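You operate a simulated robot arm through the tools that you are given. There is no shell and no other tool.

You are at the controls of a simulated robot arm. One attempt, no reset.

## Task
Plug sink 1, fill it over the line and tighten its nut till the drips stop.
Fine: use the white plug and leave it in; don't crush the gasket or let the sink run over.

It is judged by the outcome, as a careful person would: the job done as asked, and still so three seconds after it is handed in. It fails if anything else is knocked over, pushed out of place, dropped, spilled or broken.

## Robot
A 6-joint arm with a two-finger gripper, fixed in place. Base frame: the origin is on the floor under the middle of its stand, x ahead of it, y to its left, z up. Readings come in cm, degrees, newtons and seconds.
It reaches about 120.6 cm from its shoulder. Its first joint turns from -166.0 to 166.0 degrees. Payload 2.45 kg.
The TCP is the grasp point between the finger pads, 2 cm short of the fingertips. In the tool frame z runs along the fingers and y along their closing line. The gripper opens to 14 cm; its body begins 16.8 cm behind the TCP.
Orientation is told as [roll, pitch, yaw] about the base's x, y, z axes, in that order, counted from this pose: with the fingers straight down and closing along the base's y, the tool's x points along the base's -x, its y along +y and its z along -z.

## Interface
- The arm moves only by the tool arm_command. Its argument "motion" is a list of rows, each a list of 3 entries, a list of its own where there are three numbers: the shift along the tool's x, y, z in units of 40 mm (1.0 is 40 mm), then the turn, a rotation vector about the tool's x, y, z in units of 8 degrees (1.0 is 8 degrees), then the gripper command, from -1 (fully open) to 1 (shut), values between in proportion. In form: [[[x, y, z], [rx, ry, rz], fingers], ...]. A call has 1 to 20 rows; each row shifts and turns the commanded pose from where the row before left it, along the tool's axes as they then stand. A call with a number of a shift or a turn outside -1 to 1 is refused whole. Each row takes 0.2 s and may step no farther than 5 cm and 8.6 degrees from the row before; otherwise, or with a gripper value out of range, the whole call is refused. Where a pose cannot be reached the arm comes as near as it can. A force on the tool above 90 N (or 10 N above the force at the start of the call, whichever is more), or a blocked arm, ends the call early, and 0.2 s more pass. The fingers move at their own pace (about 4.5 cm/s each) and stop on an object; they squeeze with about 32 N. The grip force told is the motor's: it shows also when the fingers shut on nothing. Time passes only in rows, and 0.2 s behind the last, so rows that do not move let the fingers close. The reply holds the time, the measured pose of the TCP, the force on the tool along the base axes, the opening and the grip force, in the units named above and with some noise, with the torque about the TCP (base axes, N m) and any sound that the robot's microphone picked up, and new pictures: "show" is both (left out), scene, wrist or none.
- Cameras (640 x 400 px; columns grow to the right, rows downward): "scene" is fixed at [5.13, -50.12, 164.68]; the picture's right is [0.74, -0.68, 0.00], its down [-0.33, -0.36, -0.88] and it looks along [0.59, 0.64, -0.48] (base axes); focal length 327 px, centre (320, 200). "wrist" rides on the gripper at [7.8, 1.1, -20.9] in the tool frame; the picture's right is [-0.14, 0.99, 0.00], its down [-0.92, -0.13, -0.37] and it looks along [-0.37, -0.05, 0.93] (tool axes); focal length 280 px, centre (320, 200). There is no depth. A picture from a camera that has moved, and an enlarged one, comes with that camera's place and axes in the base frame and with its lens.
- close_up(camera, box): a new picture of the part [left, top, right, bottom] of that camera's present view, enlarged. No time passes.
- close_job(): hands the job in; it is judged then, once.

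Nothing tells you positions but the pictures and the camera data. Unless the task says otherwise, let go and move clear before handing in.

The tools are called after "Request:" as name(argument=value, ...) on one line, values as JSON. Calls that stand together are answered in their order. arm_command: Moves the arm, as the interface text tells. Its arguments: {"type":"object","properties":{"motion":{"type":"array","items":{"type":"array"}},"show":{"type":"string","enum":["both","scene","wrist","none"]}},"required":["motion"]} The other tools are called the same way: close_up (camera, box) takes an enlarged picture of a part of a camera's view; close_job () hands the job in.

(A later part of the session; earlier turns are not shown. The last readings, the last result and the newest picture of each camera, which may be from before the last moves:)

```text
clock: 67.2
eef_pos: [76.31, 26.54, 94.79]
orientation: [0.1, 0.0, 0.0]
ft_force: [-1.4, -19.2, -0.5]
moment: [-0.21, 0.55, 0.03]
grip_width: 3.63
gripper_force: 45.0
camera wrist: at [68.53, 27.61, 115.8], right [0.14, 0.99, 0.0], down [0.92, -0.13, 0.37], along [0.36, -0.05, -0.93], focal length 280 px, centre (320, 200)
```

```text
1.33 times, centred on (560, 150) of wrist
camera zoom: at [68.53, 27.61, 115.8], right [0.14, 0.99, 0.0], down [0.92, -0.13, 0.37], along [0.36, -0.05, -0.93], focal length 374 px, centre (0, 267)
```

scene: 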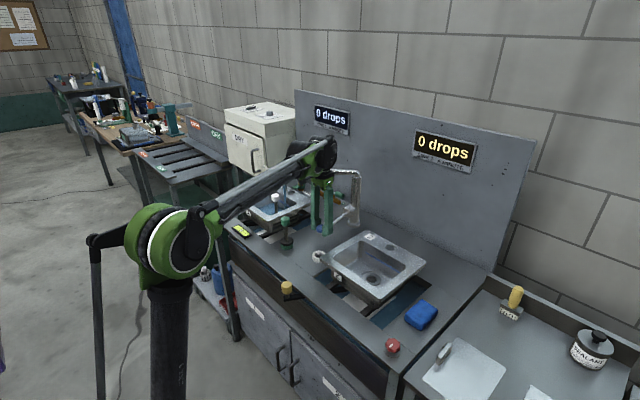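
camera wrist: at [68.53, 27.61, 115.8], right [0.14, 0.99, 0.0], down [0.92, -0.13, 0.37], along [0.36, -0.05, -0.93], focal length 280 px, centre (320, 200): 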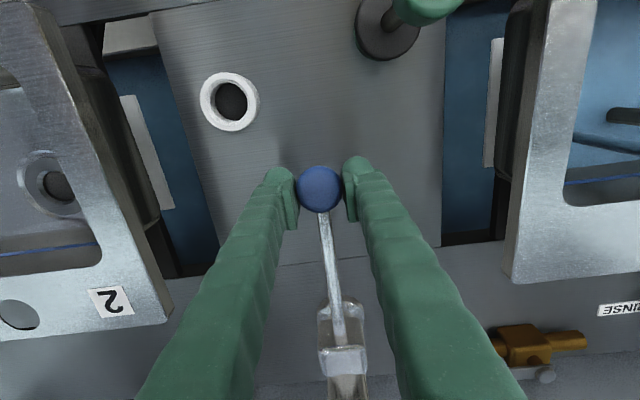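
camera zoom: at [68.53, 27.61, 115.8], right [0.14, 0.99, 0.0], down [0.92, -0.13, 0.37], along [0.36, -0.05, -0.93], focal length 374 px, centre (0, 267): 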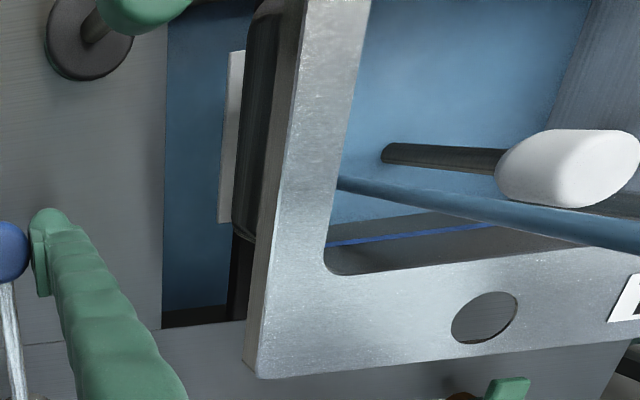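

It's filling fast. No time passes while I look, so I'll measure the level carefully before continuing.

Request:
close_up(camera="scene", box=[256, 190, 312, 225])

Request:
close_up(camera="wrist", box=[560, 60, 640, 200])

```text
11.43 times, centred on (284, 208) of scene
camera zoom: at [5.13, -50.12, 164.68], right [0.74, -0.68, 0.0], down [-0.33, -0.36, -0.88], along [0.59, 0.64, -0.48], focal length 3739 px, centre (731, 114)
```

zoom: 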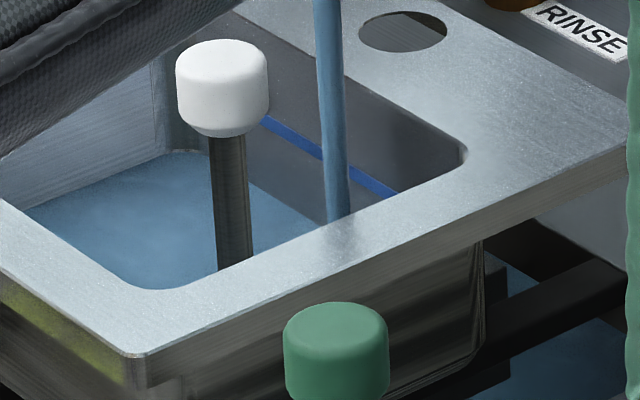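

```text
2.86 times, centred on (600, 130) of wrist
camera zoom: at [68.53, 27.61, 115.8], right [0.14, 0.99, 0.0], down [0.92, -0.13, 0.37], along [0.36, -0.05, -0.93], focal length 801 px, centre (-480, 400)
```

zoom: 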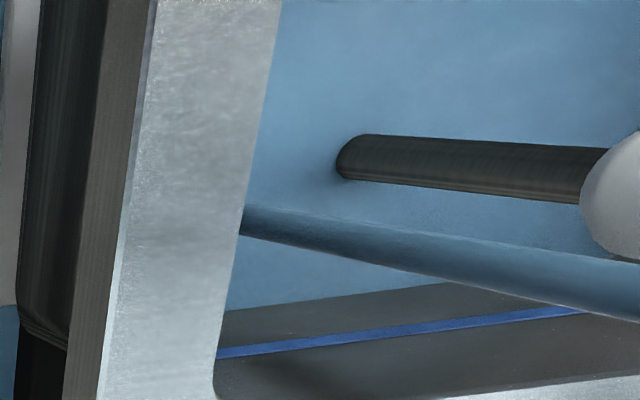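

Depth is about 3.2 cm, with the line about 1.9 cm higher and the rim about 5.5 cm higher. It fills at roughly 3 cm/s, so I'll run for one more beat and then close, and top up afterwards.

Request:
arm_command(motion=[[[0, -0.02, 0], [0, 0, 0], 1], [[0.01, -0.01, -0.35], [0, 0, 0], 1], [[0.02, 0, -0.33], [0, 0, 0], 1]], show="both")

Request:
close_up(camera="scene", box=[256, 190, 312, 225])

Request:
close_up(camera="wrist", box=[530, 40, 640, 240])

```text
clock: 68.0
eef_pos: [76.33, 26.52, 97.49]
orientation: [0.1, -0.1, 0.0]
ft_force: [4.3, -13.8, -8.9]
moment: [-0.16, 1.26, 0.07]
grip_width: 3.62
gripper_force: 45.1
camera wrist: at [68.52, 27.6, 118.4], right [0.14, 0.99, 0.0], down [0.92, -0.13, 0.37], along [0.37, -0.05, -0.93], focal length 280 px, centre (320, 200)
```

scene: 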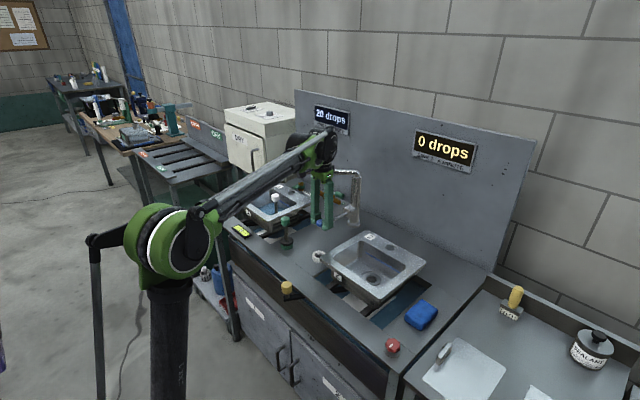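
wrist: 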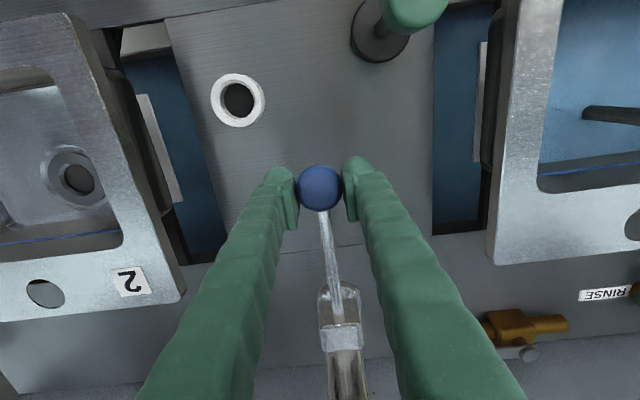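

```text
11.43 times, centred on (284, 208) of scene
camera zoom: at [5.13, -50.12, 164.68], right [0.74, -0.68, 0.0], down [-0.33, -0.36, -0.88], along [0.59, 0.64, -0.48], focal length 3739 px, centre (731, 114)
```

zoom: 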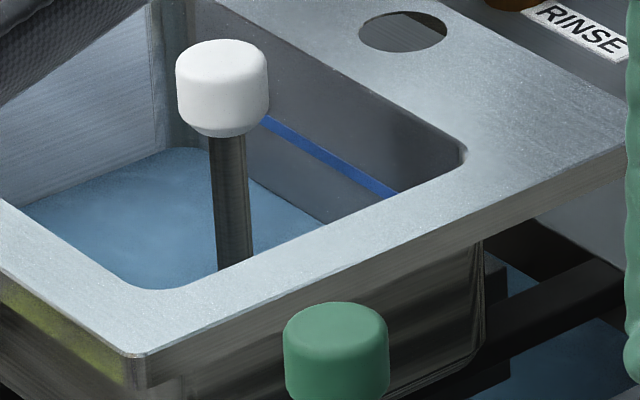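

```text
2.00 times, centred on (585, 140) of wrist
camera zoom: at [68.52, 27.6, 118.4], right [0.14, 0.99, 0.0], down [0.92, -0.13, 0.37], along [0.37, -0.05, -0.93], focal length 561 px, centre (-210, 320)
```

zoom: 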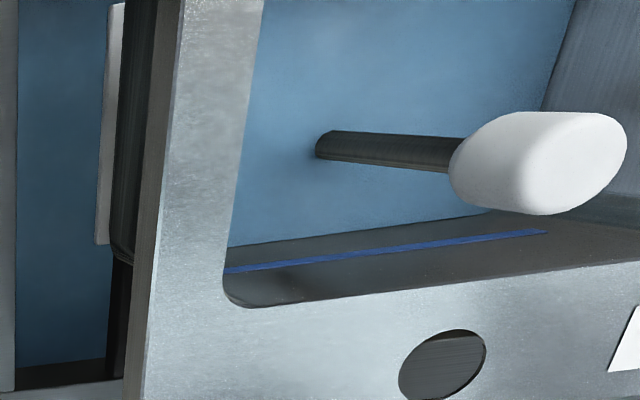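

The tap is closed. On a closer look the depth is only about 1 cm, with the line about 3.3 cm and the rim about 5.7 cm above it, and the rate is about 0.5 cm/s. Sink 1's counter now reads 20 drops. I'll open again for about 3 s.

Request:
arm_command(motion=[[[-0.02, -0.02, 0.33], [0, 0, 0], 1], [[-0.01, 0, 0.35], [0, 0, 0], 1], [[0, 0, 0], [0, 0, 0], 1], [[0, 0, 0], [0, 0, 0], 1], [[0, 0, 0], [0, 0, 0], 1], [[0, 0, 0], [0, 0, 0], 1], [[0, 0, 0], [0, 0, 0], 1], [[0, 0, 0], [0, 0, 0], 1], [[0, 0, 0], [0, 0, 0], 1], [[0, 0, 0], [0, 0, 0], 1], [[0, 0, 0], [0, 0, 0], 1], [[0, 0, 0], [0, 0, 0], 1]], show="scene")

Request:
close_up(camera="scene", box=[256, 190, 312, 225])

Request:
close_up(camera="wrist", box=[530, 40, 640, 240])

```text
clock: 70.6
eef_pos: [76.3, 26.54, 94.73]
orientation: [0.1, 0.0, -0.1]
ft_force: [12.0, 4.5, 4.7]
moment: [0.04, -0.08, -0.02]
grip_width: 3.65
gripper_force: 44.8
```

scene: 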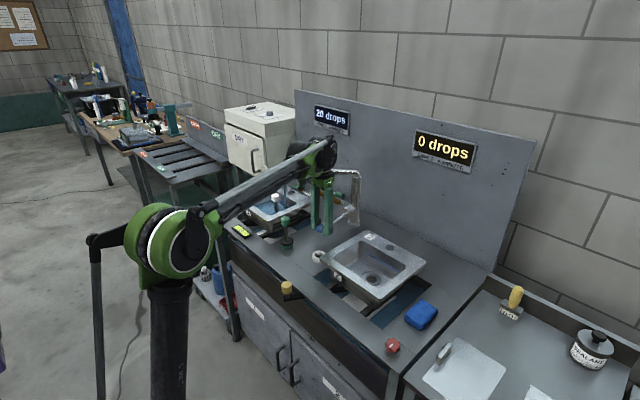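

```text
11.43 times, centred on (284, 208) of scene
camera zoom: at [5.13, -50.12, 164.68], right [0.74, -0.68, 0.0], down [-0.33, -0.36, -0.88], along [0.59, 0.64, -0.48], focal length 3739 px, centre (731, 114)
```

zoom: 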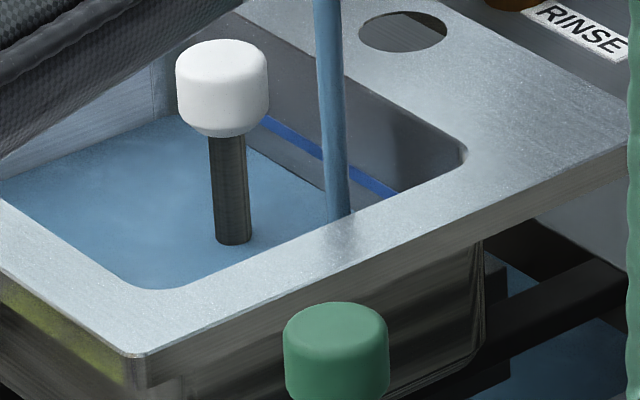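

```text
2.00 times, centred on (585, 140) of wrist
camera zoom: at [68.54, 27.6, 115.69], right [0.14, 0.99, 0.0], down [0.92, -0.13, 0.37], along [0.36, -0.05, -0.93], focal length 561 px, centre (-210, 320)
```

zoom: 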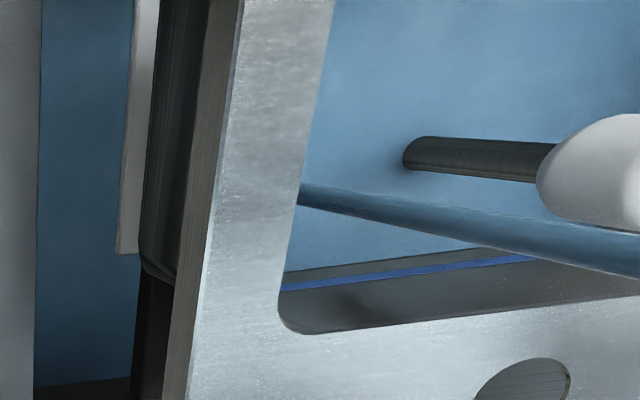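

Level is rising at about 0.59 cm/s, with about 1.7 cm to go to the line and 4.2 cm to the rim. I'll hold for about 3.2 s and look again.

Request:
arm_command(motion=[[[0, 0, 0], [0, 0, 0], 1], [[0, 0, 0], [0, 0, 0], 1], [[0, 0, 0], [0, 0, 0], 1], [[0, 0, 0], [0, 0, 0], 1], [[0, 0, 0], [0, 0, 0], 1], [[0, 0, 0], [0, 0, 0], 1], [[0, 0, 0], [0, 0, 0], 1], [[0, 0, 0], [0, 0, 0], 1], [[0, 0, 0], [0, 0, 0], 1], [[0, 0, 0], [0, 0, 0], 1], [[0, 0, 0], [0, 0, 0], 1], [[0, 0, 0], [0, 0, 0], 1], [[0, 0, 0], [0, 0, 0], 1], [[0, 0, 0], [0, 0, 0], 1], [[0, 0, 0], [0, 0, 0], 1]], show="scene")

Request:
close_up(camera="scene", box=[256, 190, 312, 225])

Request:
close_up(camera="wrist", box=[530, 40, 640, 240])

```text
clock: 73.8
eef_pos: [76.27, 26.44, 94.68]
orientation: [0.0, -0.1, 0.0]
ft_force: [4.8, 4.3, 2.7]
moment: [0.04, 0.04, 0.01]
grip_width: 3.64
gripper_force: 45.3
```

scene: 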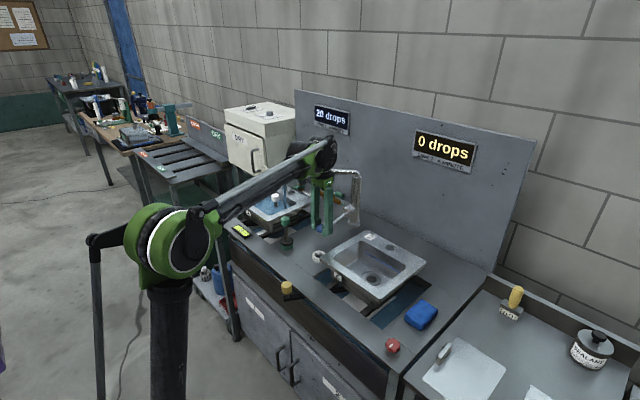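

```text
11.43 times, centred on (284, 208) of scene
camera zoom: at [5.13, -50.12, 164.68], right [0.74, -0.68, 0.0], down [-0.33, -0.36, -0.88], along [0.59, 0.64, -0.48], focal length 3739 px, centre (731, 114)
```

zoom: 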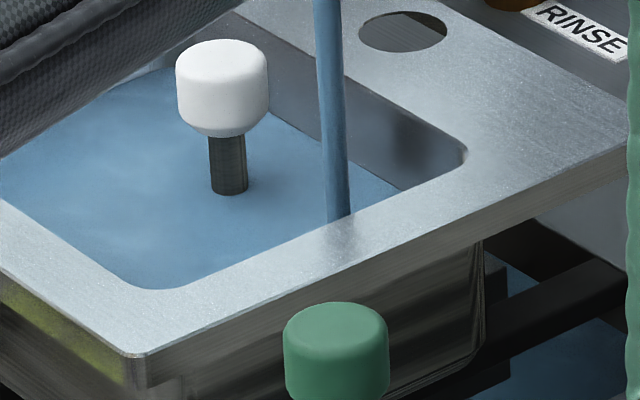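

```text
2.00 times, centred on (585, 140) of wrist
camera zoom: at [68.52, 27.6, 115.71], right [0.14, 0.99, 0.0], down [0.92, -0.13, 0.37], along [0.37, -0.05, -0.93], focal length 561 px, centre (-210, 320)
```

zoom: 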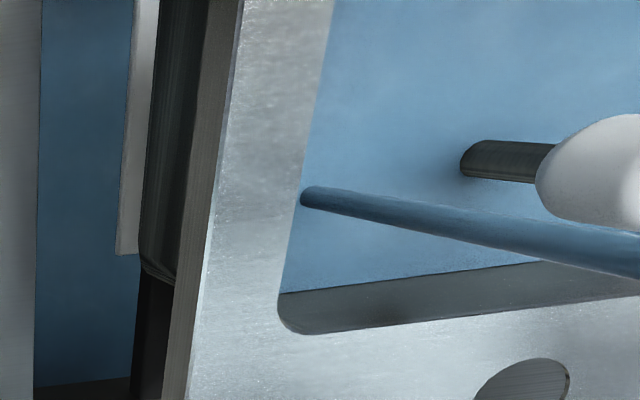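

The line is now just submerged, with about 2.3 cm left to the rim. I'll run about 0.6 s more for margin and close fully.

Request:
arm_command(motion=[[[0, 0, 0], [0, 0, 0], 1], [[0, 0, 0], [0, 0, 0], 1], [[0, 0, 0], [0, 0, 0], 1], [[0.01, -0.01, -0.35], [0, 0, 0], 1], [[0.02, 0, -0.35], [0, 0, 0], 1], [[0, 0, -0.02], [0, 0, 0], 1]], show="both")

Request:
close_up(camera="scene", box=[256, 190, 312, 225])

Request:
close_up(camera="wrist", box=[500, 0, 640, 240])

Request:
close_up(camera="scene", box=[300, 90, 364, 140])

```text
clock: 75.2
eef_pos: [76.22, 26.65, 97.53]
orientation: [0.1, 0.0, 0.0]
ft_force: [5.9, 9.2, -7.5]
moment: [0.08, 1.07, -0.03]
grip_width: 3.64
gripper_force: 44.8
camera wrist: at [68.51, 27.6, 118.59], right [0.14, 0.99, 0.0], down [0.92, -0.13, 0.37], along [0.37, -0.05, -0.93], focal length 280 px, centre (320, 200)
```

scene: 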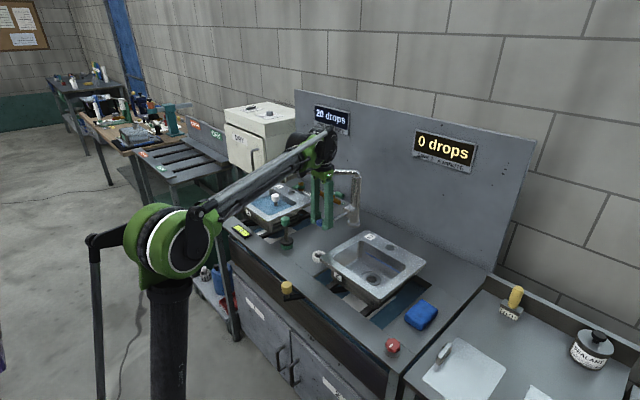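
wrist: 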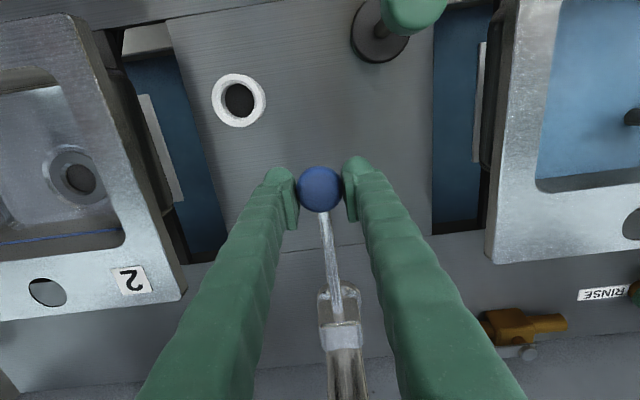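

```text
11.43 times, centred on (284, 208) of scene
camera zoom: at [5.13, -50.12, 164.68], right [0.74, -0.68, 0.0], down [-0.33, -0.36, -0.88], along [0.59, 0.64, -0.48], focal length 3739 px, centre (731, 114)
```

zoom: 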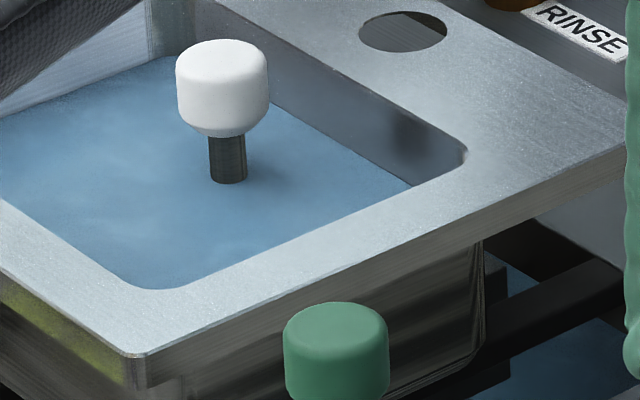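

```text
1.67 times, centred on (570, 120) of wrist
camera zoom: at [68.51, 27.6, 118.59], right [0.14, 0.99, 0.0], down [0.92, -0.13, 0.37], along [0.37, -0.05, -0.93], focal length 467 px, centre (-97, 333)
```

zoom: 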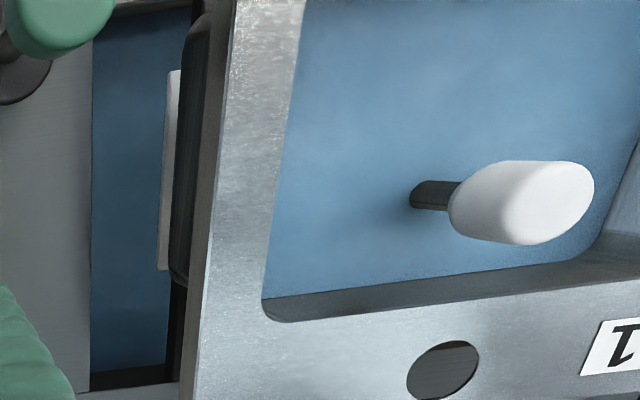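

```text
8.00 times, centred on (332, 115) of scene
camera zoom: at [5.13, -50.12, 164.68], right [0.74, -0.68, 0.0], down [-0.33, -0.36, -0.88], along [0.59, 0.64, -0.48], focal length 2618 px, centre (224, 880)
```

zoom: 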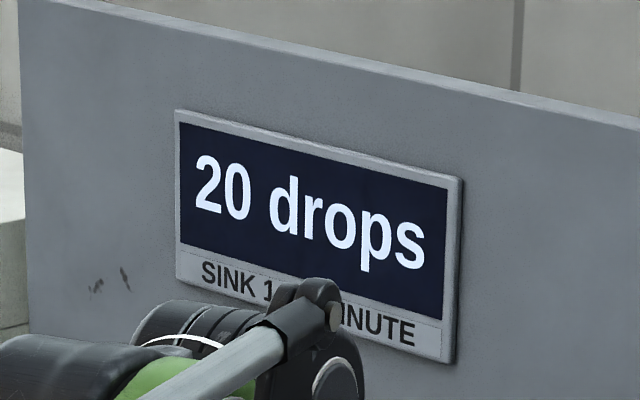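

The tap is closed with the stream gone. The water stands about 0.9 cm over the line and about 1.7 cm below the rim. I'll release the ball and check that it stays shut.

Request:
arm_command(motion=[[[0, 0, 0], [0, 0, 0], 0.4], [[0, 0, 0], [0, 0, 0], 0.07], [[0, 0, 0], [0, 0, 0], 0.07], [[0, 0, 0], [0, 0, 0], 0.07], [[0, 0, 0], [0, 0, 0], 0.07]], show="both")

Request:
close_up(camera="scene", box=[230, 160, 358, 240])

```text
clock: 76.4
eef_pos: [76.28, 26.41, 97.68]
orientation: [0.0, 0.0, 0.0]
ft_force: [0.5, 0.0, 0.7]
moment: [0.01, -0.01, -0.02]
grip_width: 6.51
gripper_force: 0.3
camera wrist: at [68.44, 27.53, 118.64], right [0.14, 0.99, 0.0], down [0.92, -0.13, 0.37], along [0.37, -0.05, -0.93], focal length 280 px, centre (320, 200)
```

scene: 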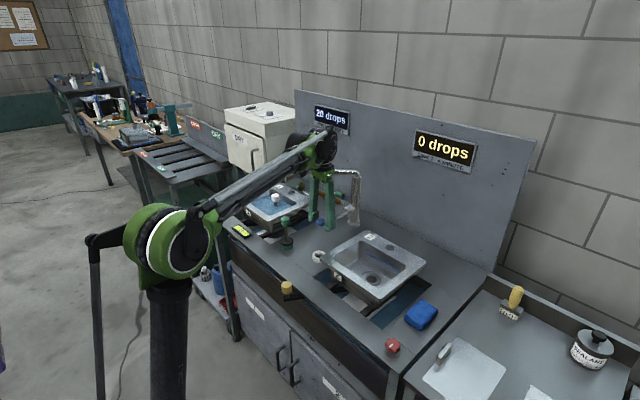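
wrist: 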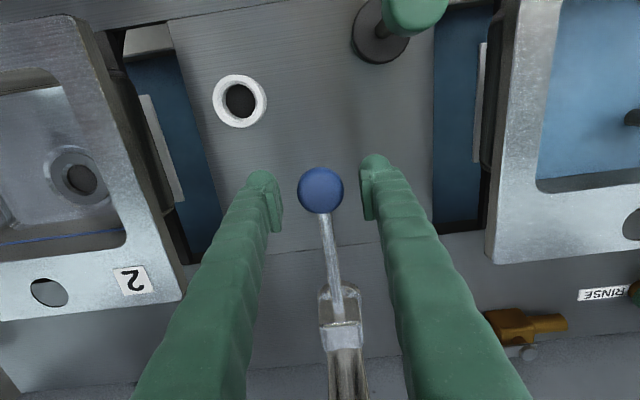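

```text
5.00 times, centred on (294, 200) of scene
camera zoom: at [5.13, -50.12, 164.68], right [0.74, -0.68, 0.0], down [-0.33, -0.36, -0.88], along [0.59, 0.64, -0.48], focal length 1636 px, centre (450, 200)
```

zoom: 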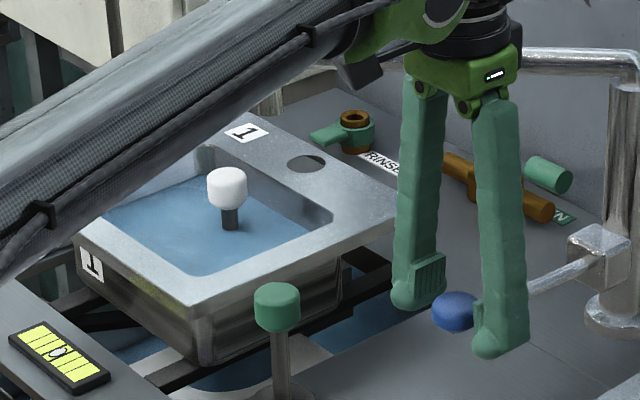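

The lever stays shut and there's no stream. Now I'll rise clear and go to the blue-capped nut wrench at the bench front.

Request:
arm_command(motion=[[[0, 0, -0.5], [0, 0, 0], 0.07], [[0, 0, -1], [0, 0, 0], 0.07], [[0, 0, -1], [0, 0, 0], 0.07], [[0, 0, -1], [0, 0, 0], -0.4], [[0.72, 0.94, 0], [0, 0, 0], -0.6], [[0.72, 0.94, 0], [0, 0, 0], -0.6], [[0.72, 0.94, 0], [0, 0, 0], -0.6], [[0.72, 0.94, 0], [0, 0, 0], -0.6], [[0.72, 0.94, 0], [0, 0, 0], -0.6], [[0.72, 0.94, 0], [0, 0, 0], -0.6], [[0.72, 0.94, 0], [0, 0, 0], -0.6], [[0.72, 0.94, 0], [0, 0, 0], -0.6], [[0.72, 0.94, 0], [0, 0, 0], -0.6], [[0, 0, 0], [0, 0, 0], -0.6]], show="both")

Request:
close_up(camera="wrist", box=[240, 60, 480, 210])

Request:
close_up(camera="scene", box=[200, 190, 296, 250])

```text
clock: 79.4
eef_pos: [50.28, 60.17, 111.96]
orientation: [0.1, 0.1, 0.0]
ft_force: [0.1, -0.4, 0.2]
moment: [-0.04, 0.01, 0.01]
grip_width: 11.21
gripper_force: 0.0
camera wrist: at [42.48, 61.33, 132.87], right [0.14, 0.99, 0.0], down [0.92, -0.13, 0.37], along [0.37, -0.05, -0.93], focal length 280 px, centre (320, 200)
```

scene: 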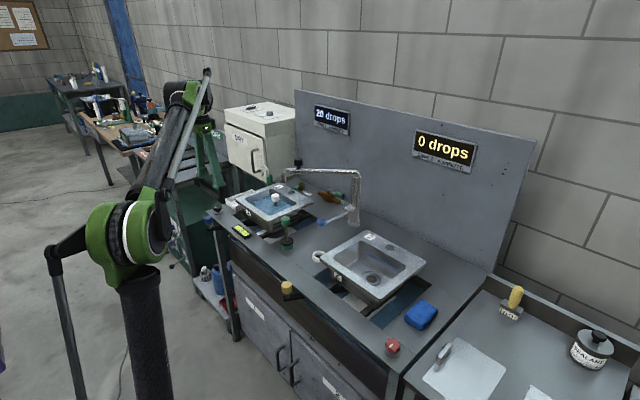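
wrist: 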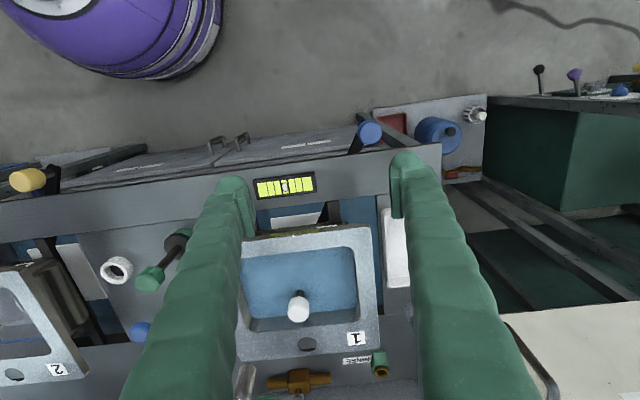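

```text
2.67 times, centred on (360, 135) of wrist
camera zoom: at [42.48, 61.33, 132.87], right [0.14, 0.99, 0.0], down [0.92, -0.13, 0.37], along [0.37, -0.05, -0.93], focal length 748 px, centre (213, 373)
```

zoom: 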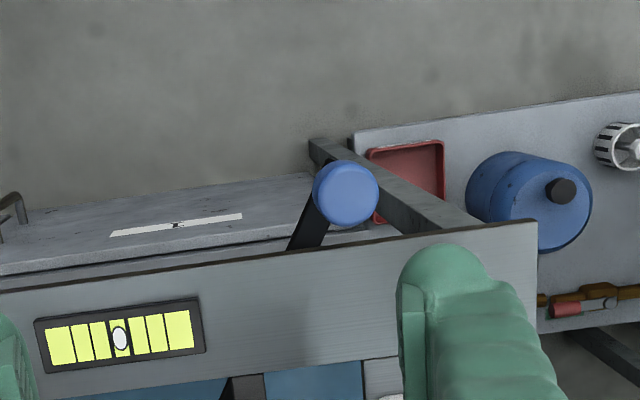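

```text
6.67 times, centred on (248, 220) of scene
camera zoom: at [5.13, -50.12, 164.68], right [0.74, -0.68, 0.0], down [-0.33, -0.36, -0.88], along [0.59, 0.64, -0.48], focal length 2181 px, centre (800, 67)
```

zoom: 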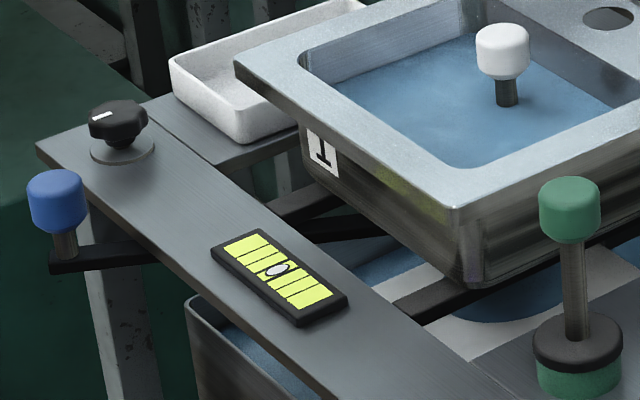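

The wrench's blue cap is at about (49.6, 67.9, 90.5), on an arm about 28 cm long around the drain axis. Sink 1's counter reads 20 drops. I'll position over the cap.

Request:
arm_command(motion=[[[0.06, 0.65, 0.5], [0, 0, 0], 0.1], [[0.06, 0.65, 0.6], [0, 0, 0], 0.1], [[0.05, 0.63, 0.65], [0, 0, 0], 0.1], [[0, 0, 0], [0, 0, 0], 0.1]], show="both")

Request:
close_up(camera="wrist", box=[240, 100, 400, 220])

Request:
close_up(camera="scene", box=[180, 170, 276, 250])

```text
clock: 80.4
eef_pos: [49.5, 67.75, 104.74]
orientation: [0.0, 0.0, -0.1]
ft_force: [0.4, -0.2, 0.4]
moment: [0.0, -0.01, -0.02]
grip_width: 6.28
gripper_force: 0.0
camera wrist: at [41.77, 68.99, 125.67], right [0.14, 0.99, 0.0], down [0.92, -0.13, 0.37], along [0.37, -0.05, -0.93], focal length 280 px, centre (320, 200)
```

scene: 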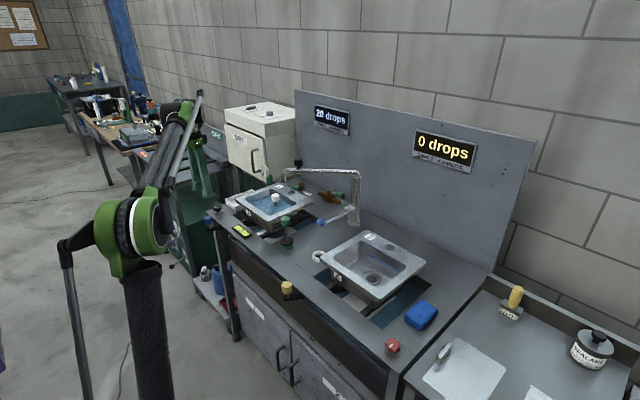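
wrist: 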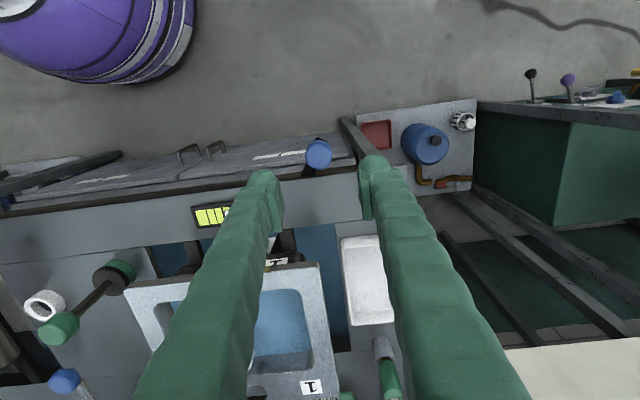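

```text
3.33 times, centred on (320, 160) of wrist
camera zoom: at [41.77, 68.99, 125.67], right [0.14, 0.99, 0.0], down [0.92, -0.13, 0.37], along [0.37, -0.05, -0.93], focal length 935 px, centre (320, 333)
```

zoom: 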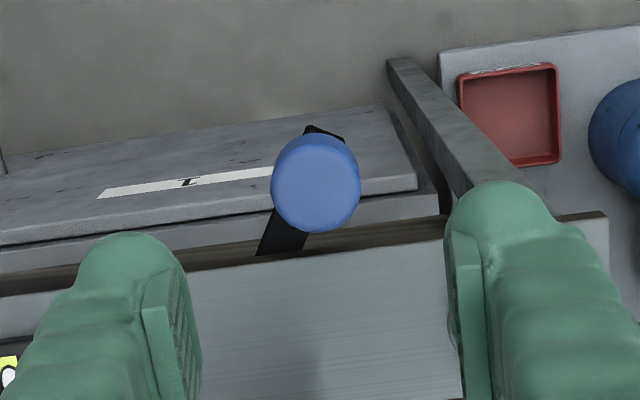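

```text
5.00 times, centred on (228, 210) of scene
camera zoom: at [5.13, -50.12, 164.68], right [0.74, -0.68, 0.0], down [-0.33, -0.36, -0.88], along [0.59, 0.64, -0.48], focal length 1636 px, centre (780, 150)
```

zoom: 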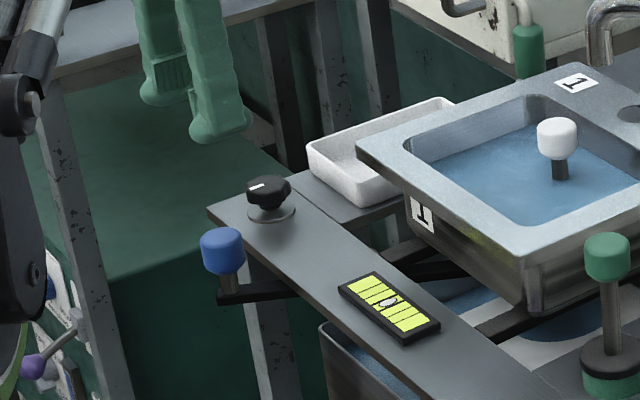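

The cap is centred under the gripper. Descending to cap height.

Request:
arm_command(motion=[[[0.05, 0, 0.7], [0, 0, 0], 0.1], [[0, 0, 0.8], [0, 0, 0], 0.1], [[0, 0, 0.8], [0, 0, 0], 0.1], [[0, 0, 0.6], [0, 0, 0], 0.1], [[0, 0, 0.45], [0, 0, 0], 0.1], [[0, 0, 0], [0, 0, 0], 0.1]], show="both")

Request:
close_up(camera="wrist", box=[240, 130, 400, 250])

Request:
close_up(camera="scene", box=[180, 170, 276, 250])

```text
clock: 81.8
eef_pos: [49.33, 68.06, 91.36]
orientation: [0.0, 0.1, 0.0]
ft_force: [-0.6, 0.3, 0.0]
moment: [0.02, -0.03, 0.03]
grip_width: 6.28
gripper_force: 0.1
camera wrist: at [41.62, 69.12, 112.24], right [0.14, 0.99, 0.0], down [0.92, -0.13, 0.37], along [0.37, -0.05, -0.93], focal length 280 px, centre (320, 200)
```

scene: 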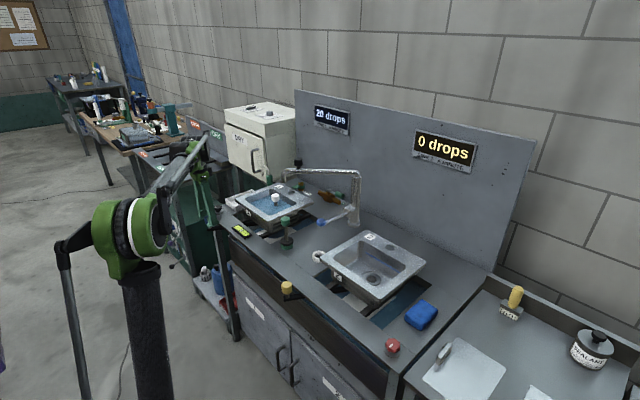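
wrist: 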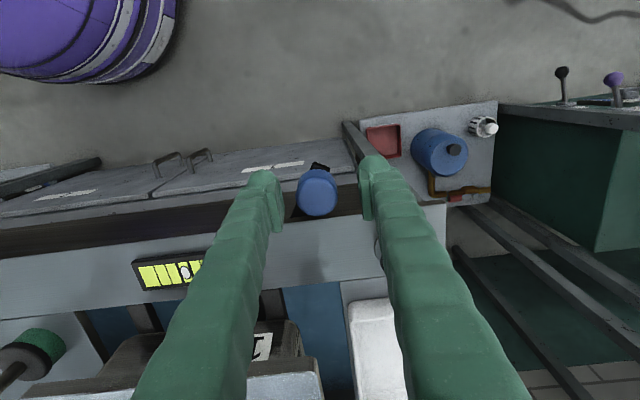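

```text
3.33 times, centred on (320, 190) of wrist
camera zoom: at [41.62, 69.12, 112.24], right [0.14, 0.99, 0.0], down [0.92, -0.13, 0.37], along [0.37, -0.05, -0.93], focal length 935 px, centre (320, 233)
```

zoom: 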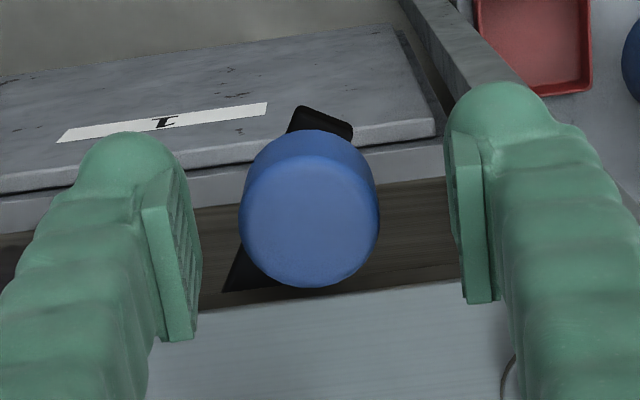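

```text
5.00 times, centred on (228, 210) of scene
camera zoom: at [5.13, -50.12, 164.68], right [0.74, -0.68, 0.0], down [-0.33, -0.36, -0.88], along [0.59, 0.64, -0.48], focal length 1636 px, centre (780, 150)
```

zoom: 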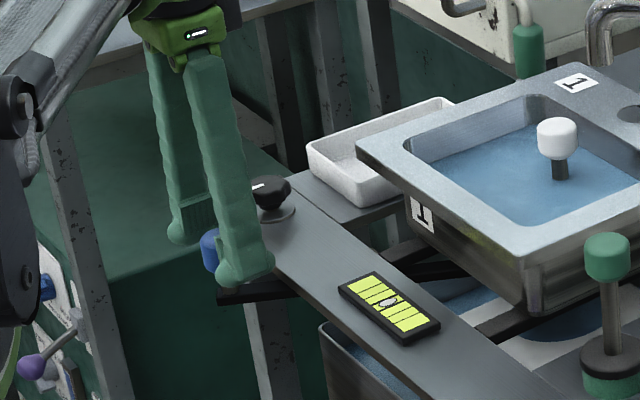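

The cap sits between the pads. I'll close to a loose cage, take up the slack towards -y (the tightening sense for a nut below) and feel the resistance.

Request:
arm_command(motion=[[[0, -0.05, 0], [0, 0, 0], 0.47], [[0, 0, 0], [0, 0, 0], 0.47], [[0.04, -0.08, 0], [0, 0, 0], 0.47], [[0.04, -0.08, 0], [0, 0, 0], 0.47], [[0, 0, 0], [0, 0, 0], 0.47]], show="both")

Request:
close_up(camera="scene", box=[310, 95, 354, 135])

Request:
close_up(camera="wrist", box=[240, 130, 400, 250])

```text
clock: 83.0
eef_pos: [49.02, 67.08, 91.23]
orientation: [0.1, 0.0, -0.1]
ft_force: [-0.5, 3.2, 0.5]
moment: [0.04, -0.01, 0.03]
grip_width: 3.94
gripper_force: 1.7
camera wrist: at [41.29, 68.27, 112.26], right [0.14, 0.99, 0.0], down [0.92, -0.13, 0.37], along [0.37, -0.05, -0.93], focal length 280 px, centre (320, 200)
```

scene: 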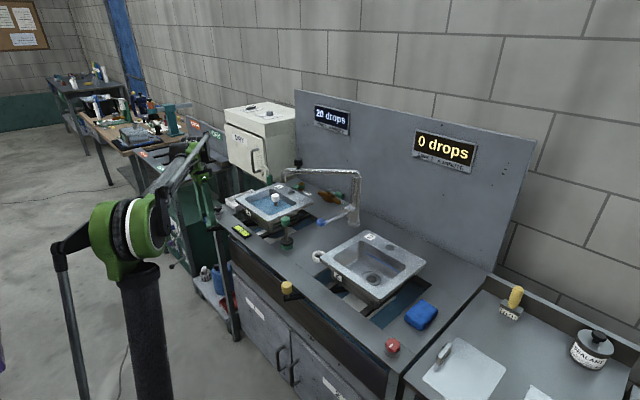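
wrist: 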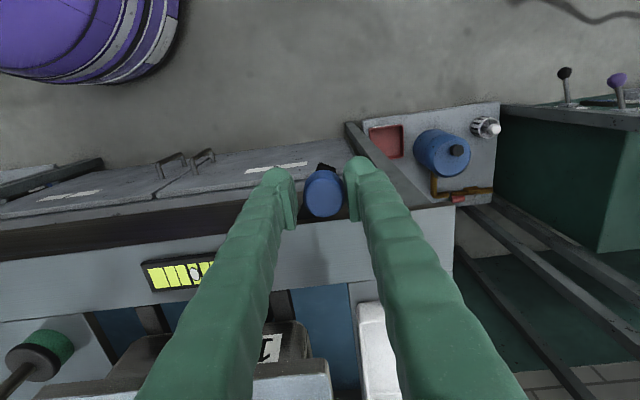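

```text
10.00 times, centred on (332, 115) of scene
camera zoom: at [5.13, -50.12, 164.68], right [0.74, -0.68, 0.0], down [-0.33, -0.36, -0.88], along [0.59, 0.64, -0.48], focal length 3272 px, centre (200, 1050)
```

zoom: 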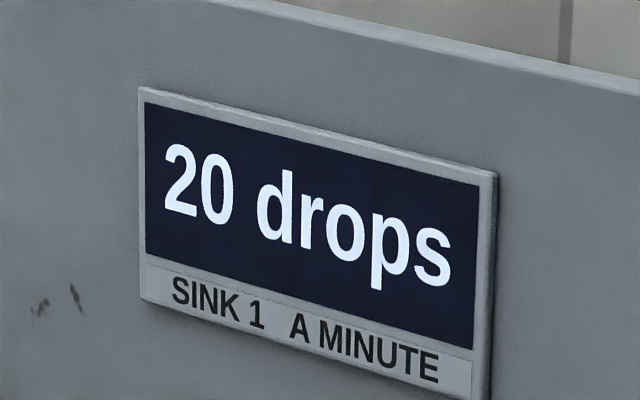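

```text
3.33 times, centred on (320, 190) of wrist
camera zoom: at [41.29, 68.27, 112.26], right [0.14, 0.99, 0.0], down [0.92, -0.13, 0.37], along [0.37, -0.05, -0.93], focal length 935 px, centre (320, 233)
```

zoom: 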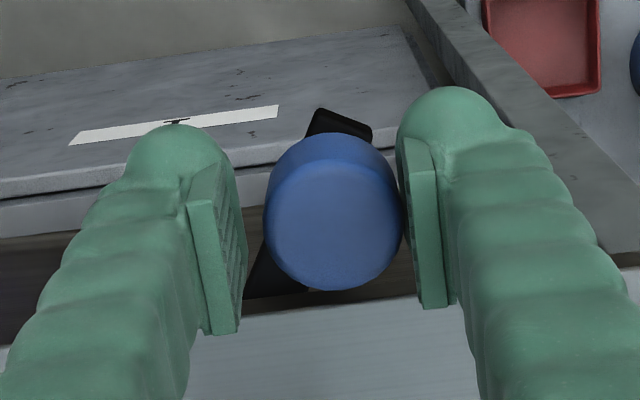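

Contact made at 3 N. I'll advance about 2° and check the counter.

Request:
arm_command(motion=[[[0.06, -0.11, 0], [0, 0, 0], 0.47], [[0.06, -0.11, 0], [0, 0, 0], 0.47], [[0, 0, 0], [0, 0, 0], 0.47]], show="scene")

Request:
close_up(camera="scene", box=[310, 95, 354, 135])

Request:
close_up(camera="wrist", box=[240, 130, 400, 250])

```text
clock: 83.8
eef_pos: [48.6, 66.27, 91.35]
orientation: [0.0, 0.0, 0.0]
ft_force: [-0.5, 2.3, -0.4]
moment: [0.05, -0.01, 0.04]
grip_width: 3.89
gripper_force: 1.3
```

scene: 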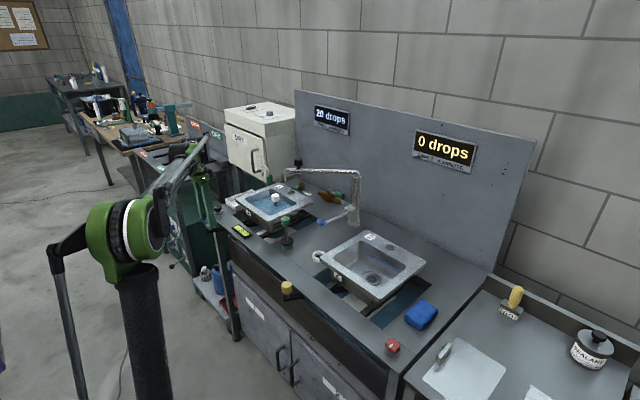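

```text
10.00 times, centred on (332, 115) of scene
camera zoom: at [5.13, -50.12, 164.68], right [0.74, -0.68, 0.0], down [-0.33, -0.36, -0.88], along [0.59, 0.64, -0.48], focal length 3272 px, centre (200, 1050)
```

zoom: 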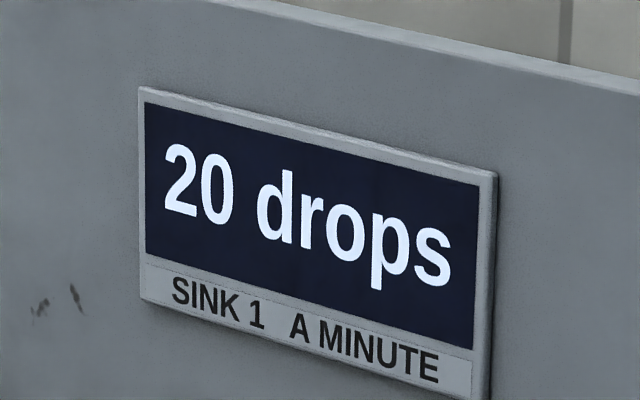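

```text
3.33 times, centred on (320, 190) of wrist
camera zoom: at [40.82, 67.31, 112.28], right [0.14, 0.99, 0.0], down [0.92, -0.13, 0.37], along [0.37, -0.05, -0.93], focal length 935 px, centre (320, 233)
```

zoom: 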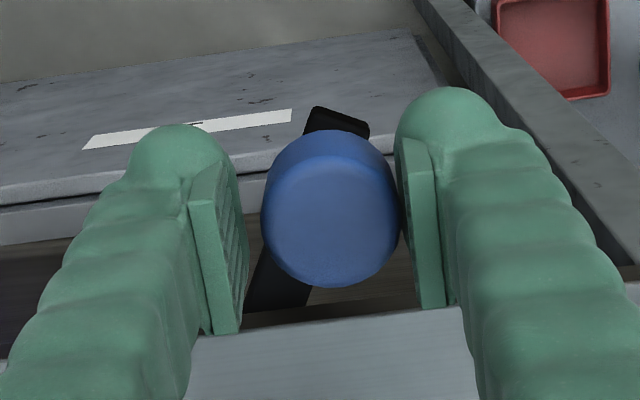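

It turns freely at about 2.5 N and the counter still shows 20. Continuing in modest steps.

Request:
arm_command(motion=[[[0.07, -0.15, 0], [0, 0, 0], 0.47], [[0.07, -0.15, 0], [0, 0, 0], 0.47], [[0.06, -0.15, 0], [0, 0, 0], 0.47], [[0, 0, 0], [0, 0, 0], 0.47], [[0, 0, 0], [0, 0, 0], 0.47]], show="none")

Request:
close_up(camera="scene", box=[310, 95, 354, 135])

Request:
close_up(camera="wrist", box=[240, 130, 400, 250])

```text
clock: 85.0
eef_pos: [47.77, 64.41, 91.4]
orientation: [0.1, 0.0, 0.0]
ft_force: [0.6, 0.0, -0.5]
moment: [0.03, -0.04, -0.01]
grip_width: 3.74
gripper_force: 0.3
```

```text
10.00 times, centred on (332, 115) of scene
camera zoom: at [5.13, -50.12, 164.68], right [0.74, -0.68, 0.0], down [-0.33, -0.36, -0.88], along [0.59, 0.64, -0.48], focal length 3272 px, centre (200, 1050)
```

zoom: 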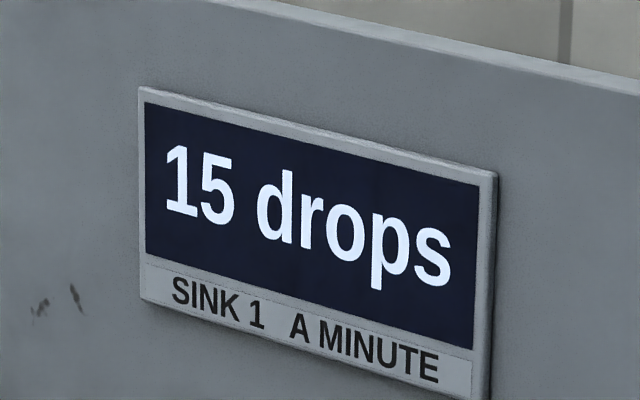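

```text
3.33 times, centred on (320, 190) of wrist
camera zoom: at [39.96, 65.55, 112.26], right [0.14, 0.99, 0.0], down [0.92, -0.13, 0.37], along [0.37, -0.05, -0.93], focal length 935 px, centre (320, 233)
```

zoom: 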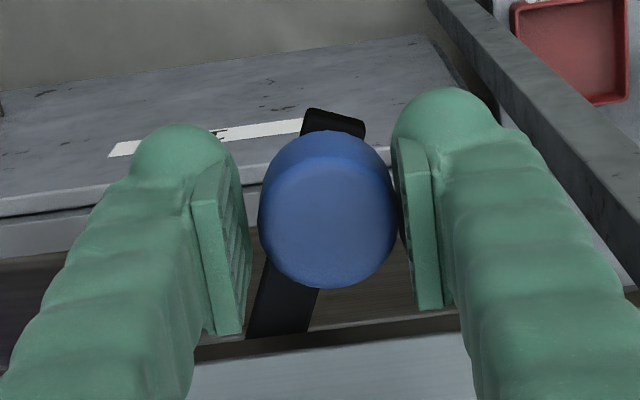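

Now 15 drops, so this is the right direction. I'll go on in 2° steps, pausing for the counter.

Request:
arm_command(motion=[[[0.03, -0.08, 0], [0, 0, 0], 0.47], [[0.03, -0.08, 0], [0, 0, 0], 0.47], [[0.03, -0.07, 0], [0, 0, 0], 0.47], [[0, 0, 0], [0, 0, 0], 0.47], [[0, 0, 0], [0, 0, 0], 0.47]], show="none")

Request:
close_up(camera="scene", box=[310, 95, 354, 135])

Request:
close_up(camera="wrist", box=[240, 130, 400, 250])

```text
clock: 86.2
eef_pos: [47.41, 63.44, 91.39]
orientation: [0.0, -0.1, 0.1]
ft_force: [-0.2, -0.3, 0.3]
moment: [0.0, 0.01, -0.01]
grip_width: 3.71
gripper_force: 0.1
```

```text
10.00 times, centred on (332, 115) of scene
camera zoom: at [5.13, -50.12, 164.68], right [0.74, -0.68, 0.0], down [-0.33, -0.36, -0.88], along [0.59, 0.64, -0.48], focal length 3272 px, centre (200, 1050)
```

zoom: 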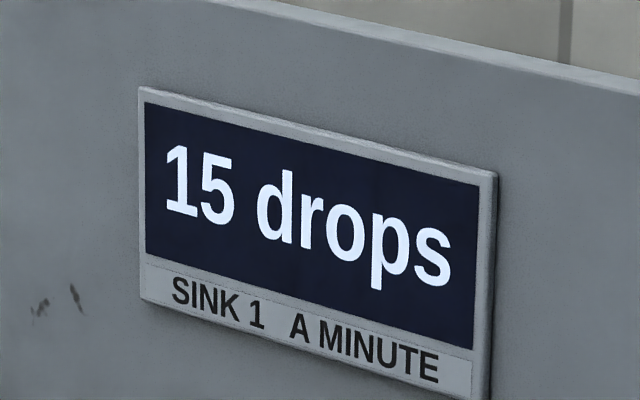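

```text
3.33 times, centred on (320, 190) of wrist
camera zoom: at [39.62, 64.63, 112.35], right [0.14, 0.99, 0.0], down [0.92, -0.13, 0.37], along [0.37, -0.05, -0.93], focal length 935 px, centre (320, 233)
```

zoom: 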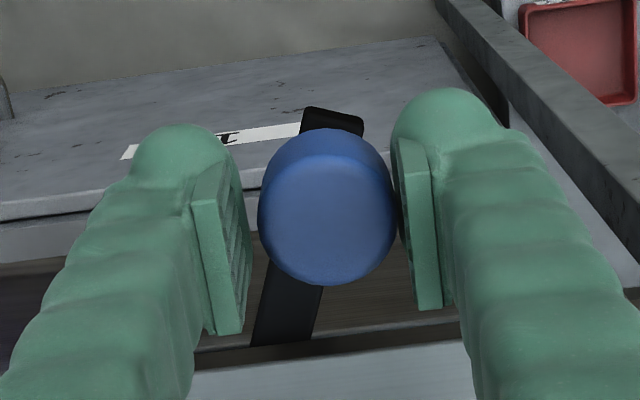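

Request:
arm_command(motion=[[[0.03, -0.08, 0], [0, 0, 0], 0.47], [[0.03, -0.08, 0], [0, 0, 0], 0.47], [[0.02, -0.08, 0], [0, 0, 0], 0.47], [[0, 0, 0], [0, 0, 0], 0.47], [[0, 0, 0], [0, 0, 0], 0.47]], show="none")

Request:
close_up(camera="scene", box=[310, 95, 354, 135])

```text
clock: 87.4
eef_pos: [47.06, 62.51, 91.34]
orientation: [0.1, 0.0, -0.1]
ft_force: [-1.0, 3.0, -0.2]
moment: [0.04, -0.01, 0.0]
grip_width: 3.96
gripper_force: 2.0
```

```text
10.00 times, centred on (332, 115) of scene
camera zoom: at [5.13, -50.12, 164.68], right [0.74, -0.68, 0.0], down [-0.33, -0.36, -0.88], along [0.59, 0.64, -0.48], focal length 3272 px, centre (200, 1050)
```

zoom: 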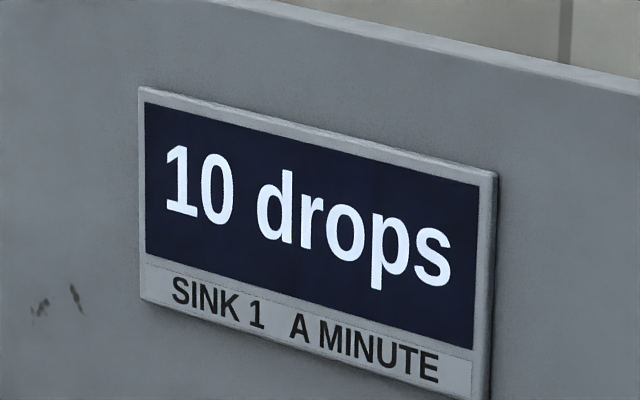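

10 drops. Another 2°.

Request:
arm_command(motion=[[[0.025, -0.08, 0], [0, 0, 0], 0.47], [[0.025, -0.08, 0], [0, 0, 0], 0.47], [[0.02, -0.08, 0], [0, 0, 0], 0.47], [[0, 0, 0], [0, 0, 0], 0.47], [[0, 0, 0], [0, 0, 0], 0.47]], show="none")

Request:
close_up(camera="scene", box=[310, 95, 354, 135])

Request:
close_up(camera="wrist", box=[240, 130, 400, 250])

```text
clock: 88.6
eef_pos: [46.77, 61.51, 91.37]
orientation: [0.0, 0.0, -0.1]
ft_force: [-0.1, 1.9, 0.2]
moment: [0.02, 0.0, 0.03]
grip_width: 3.84
gripper_force: 1.0
```

```text
10.00 times, centred on (332, 115) of scene
camera zoom: at [5.13, -50.12, 164.68], right [0.74, -0.68, 0.0], down [-0.33, -0.36, -0.88], along [0.59, 0.64, -0.48], focal length 3272 px, centre (200, 1050)
```

zoom: 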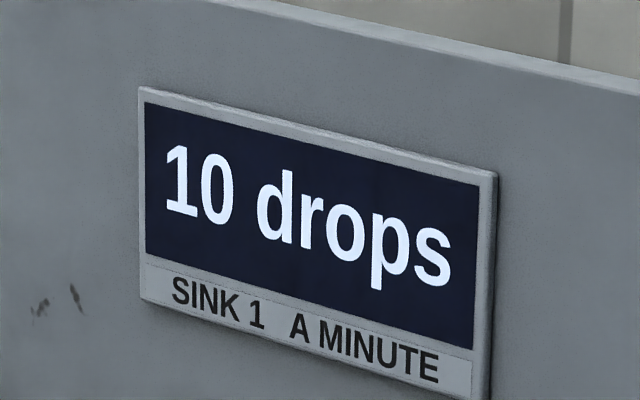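

```text
3.33 times, centred on (320, 190) of wrist
camera zoom: at [39.04, 62.63, 112.27], right [0.14, 0.99, 0.0], down [0.92, -0.13, 0.37], along [0.37, -0.05, -0.93], focal length 935 px, centre (320, 233)
```

zoom: 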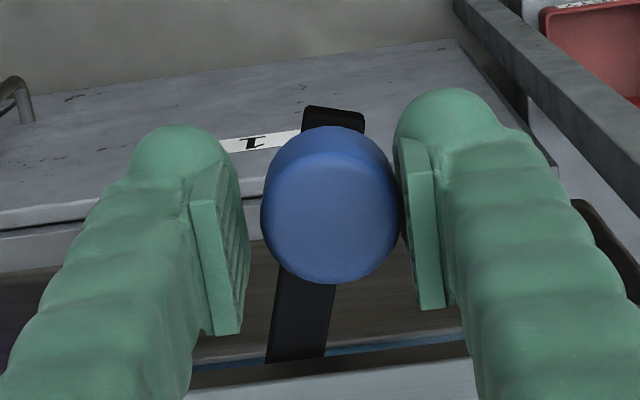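

Request:
arm_command(motion=[[[0.02, -0.08, 0], [0, 0, 0], 0.47], [[0.02, -0.08, 0], [0, 0, 0], 0.47], [[0.01, -0.04, 0], [0, 0, 0], 0.47], [[0, 0, 0], [0, 0, 0], 0.47], [[0, 0, 0], [0, 0, 0], 0.47]], show="none")

Request:
close_up(camera="scene", box=[310, 95, 354, 135])

```text
clock: 89.8
eef_pos: [46.64, 60.76, 91.38]
orientation: [-0.1, 0.0, 0.0]
ft_force: [0.1, 0.9, -0.2]
moment: [0.02, 0.02, -0.02]
grip_width: 3.78
gripper_force: 0.4
```

```text
10.00 times, centred on (332, 115) of scene
camera zoom: at [5.13, -50.12, 164.68], right [0.74, -0.68, 0.0], down [-0.33, -0.36, -0.88], along [0.59, 0.64, -0.48], focal length 3272 px, centre (200, 1050)
```

zoom: 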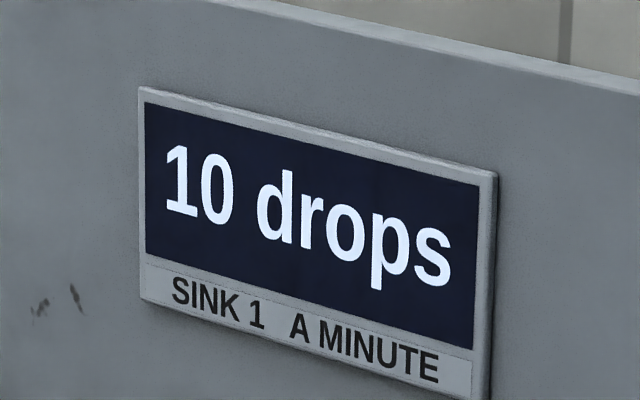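

Request:
arm_command(motion=[[[0.02, -0.08, 0], [0, 0, 0], 0.47], [[0.02, -0.08, 0], [0, 0, 0], 0.47], [[0.01, -0.04, 0], [0, 0, 0], 0.47], [[0, 0, 0], [0, 0, 0], 0.47], [[0, 0, 0], [0, 0, 0], 0.47]], show="none")

Request:
close_up(camera="scene", box=[310, 95, 354, 135])

```text
clock: 91.0
eef_pos: [46.5, 59.87, 91.38]
orientation: [0.0, 0.0, 0.0]
ft_force: [-0.2, 2.1, 1.2]
moment: [-0.01, -0.04, 0.01]
grip_width: 3.79
gripper_force: 0.6
```

```text
10.00 times, centred on (332, 115) of scene
camera zoom: at [5.13, -50.12, 164.68], right [0.74, -0.68, 0.0], down [-0.33, -0.36, -0.88], along [0.59, 0.64, -0.48], focal length 3272 px, centre (200, 1050)
```

zoom: 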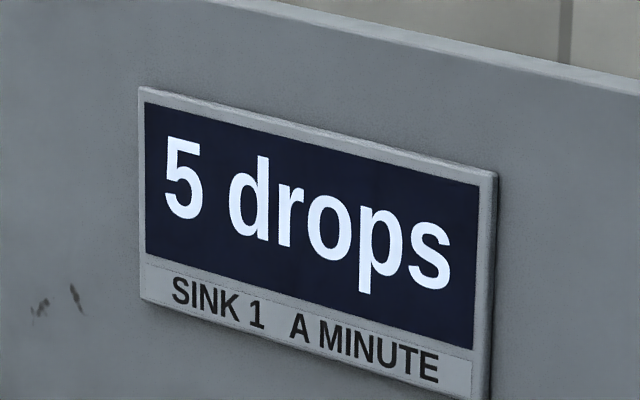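

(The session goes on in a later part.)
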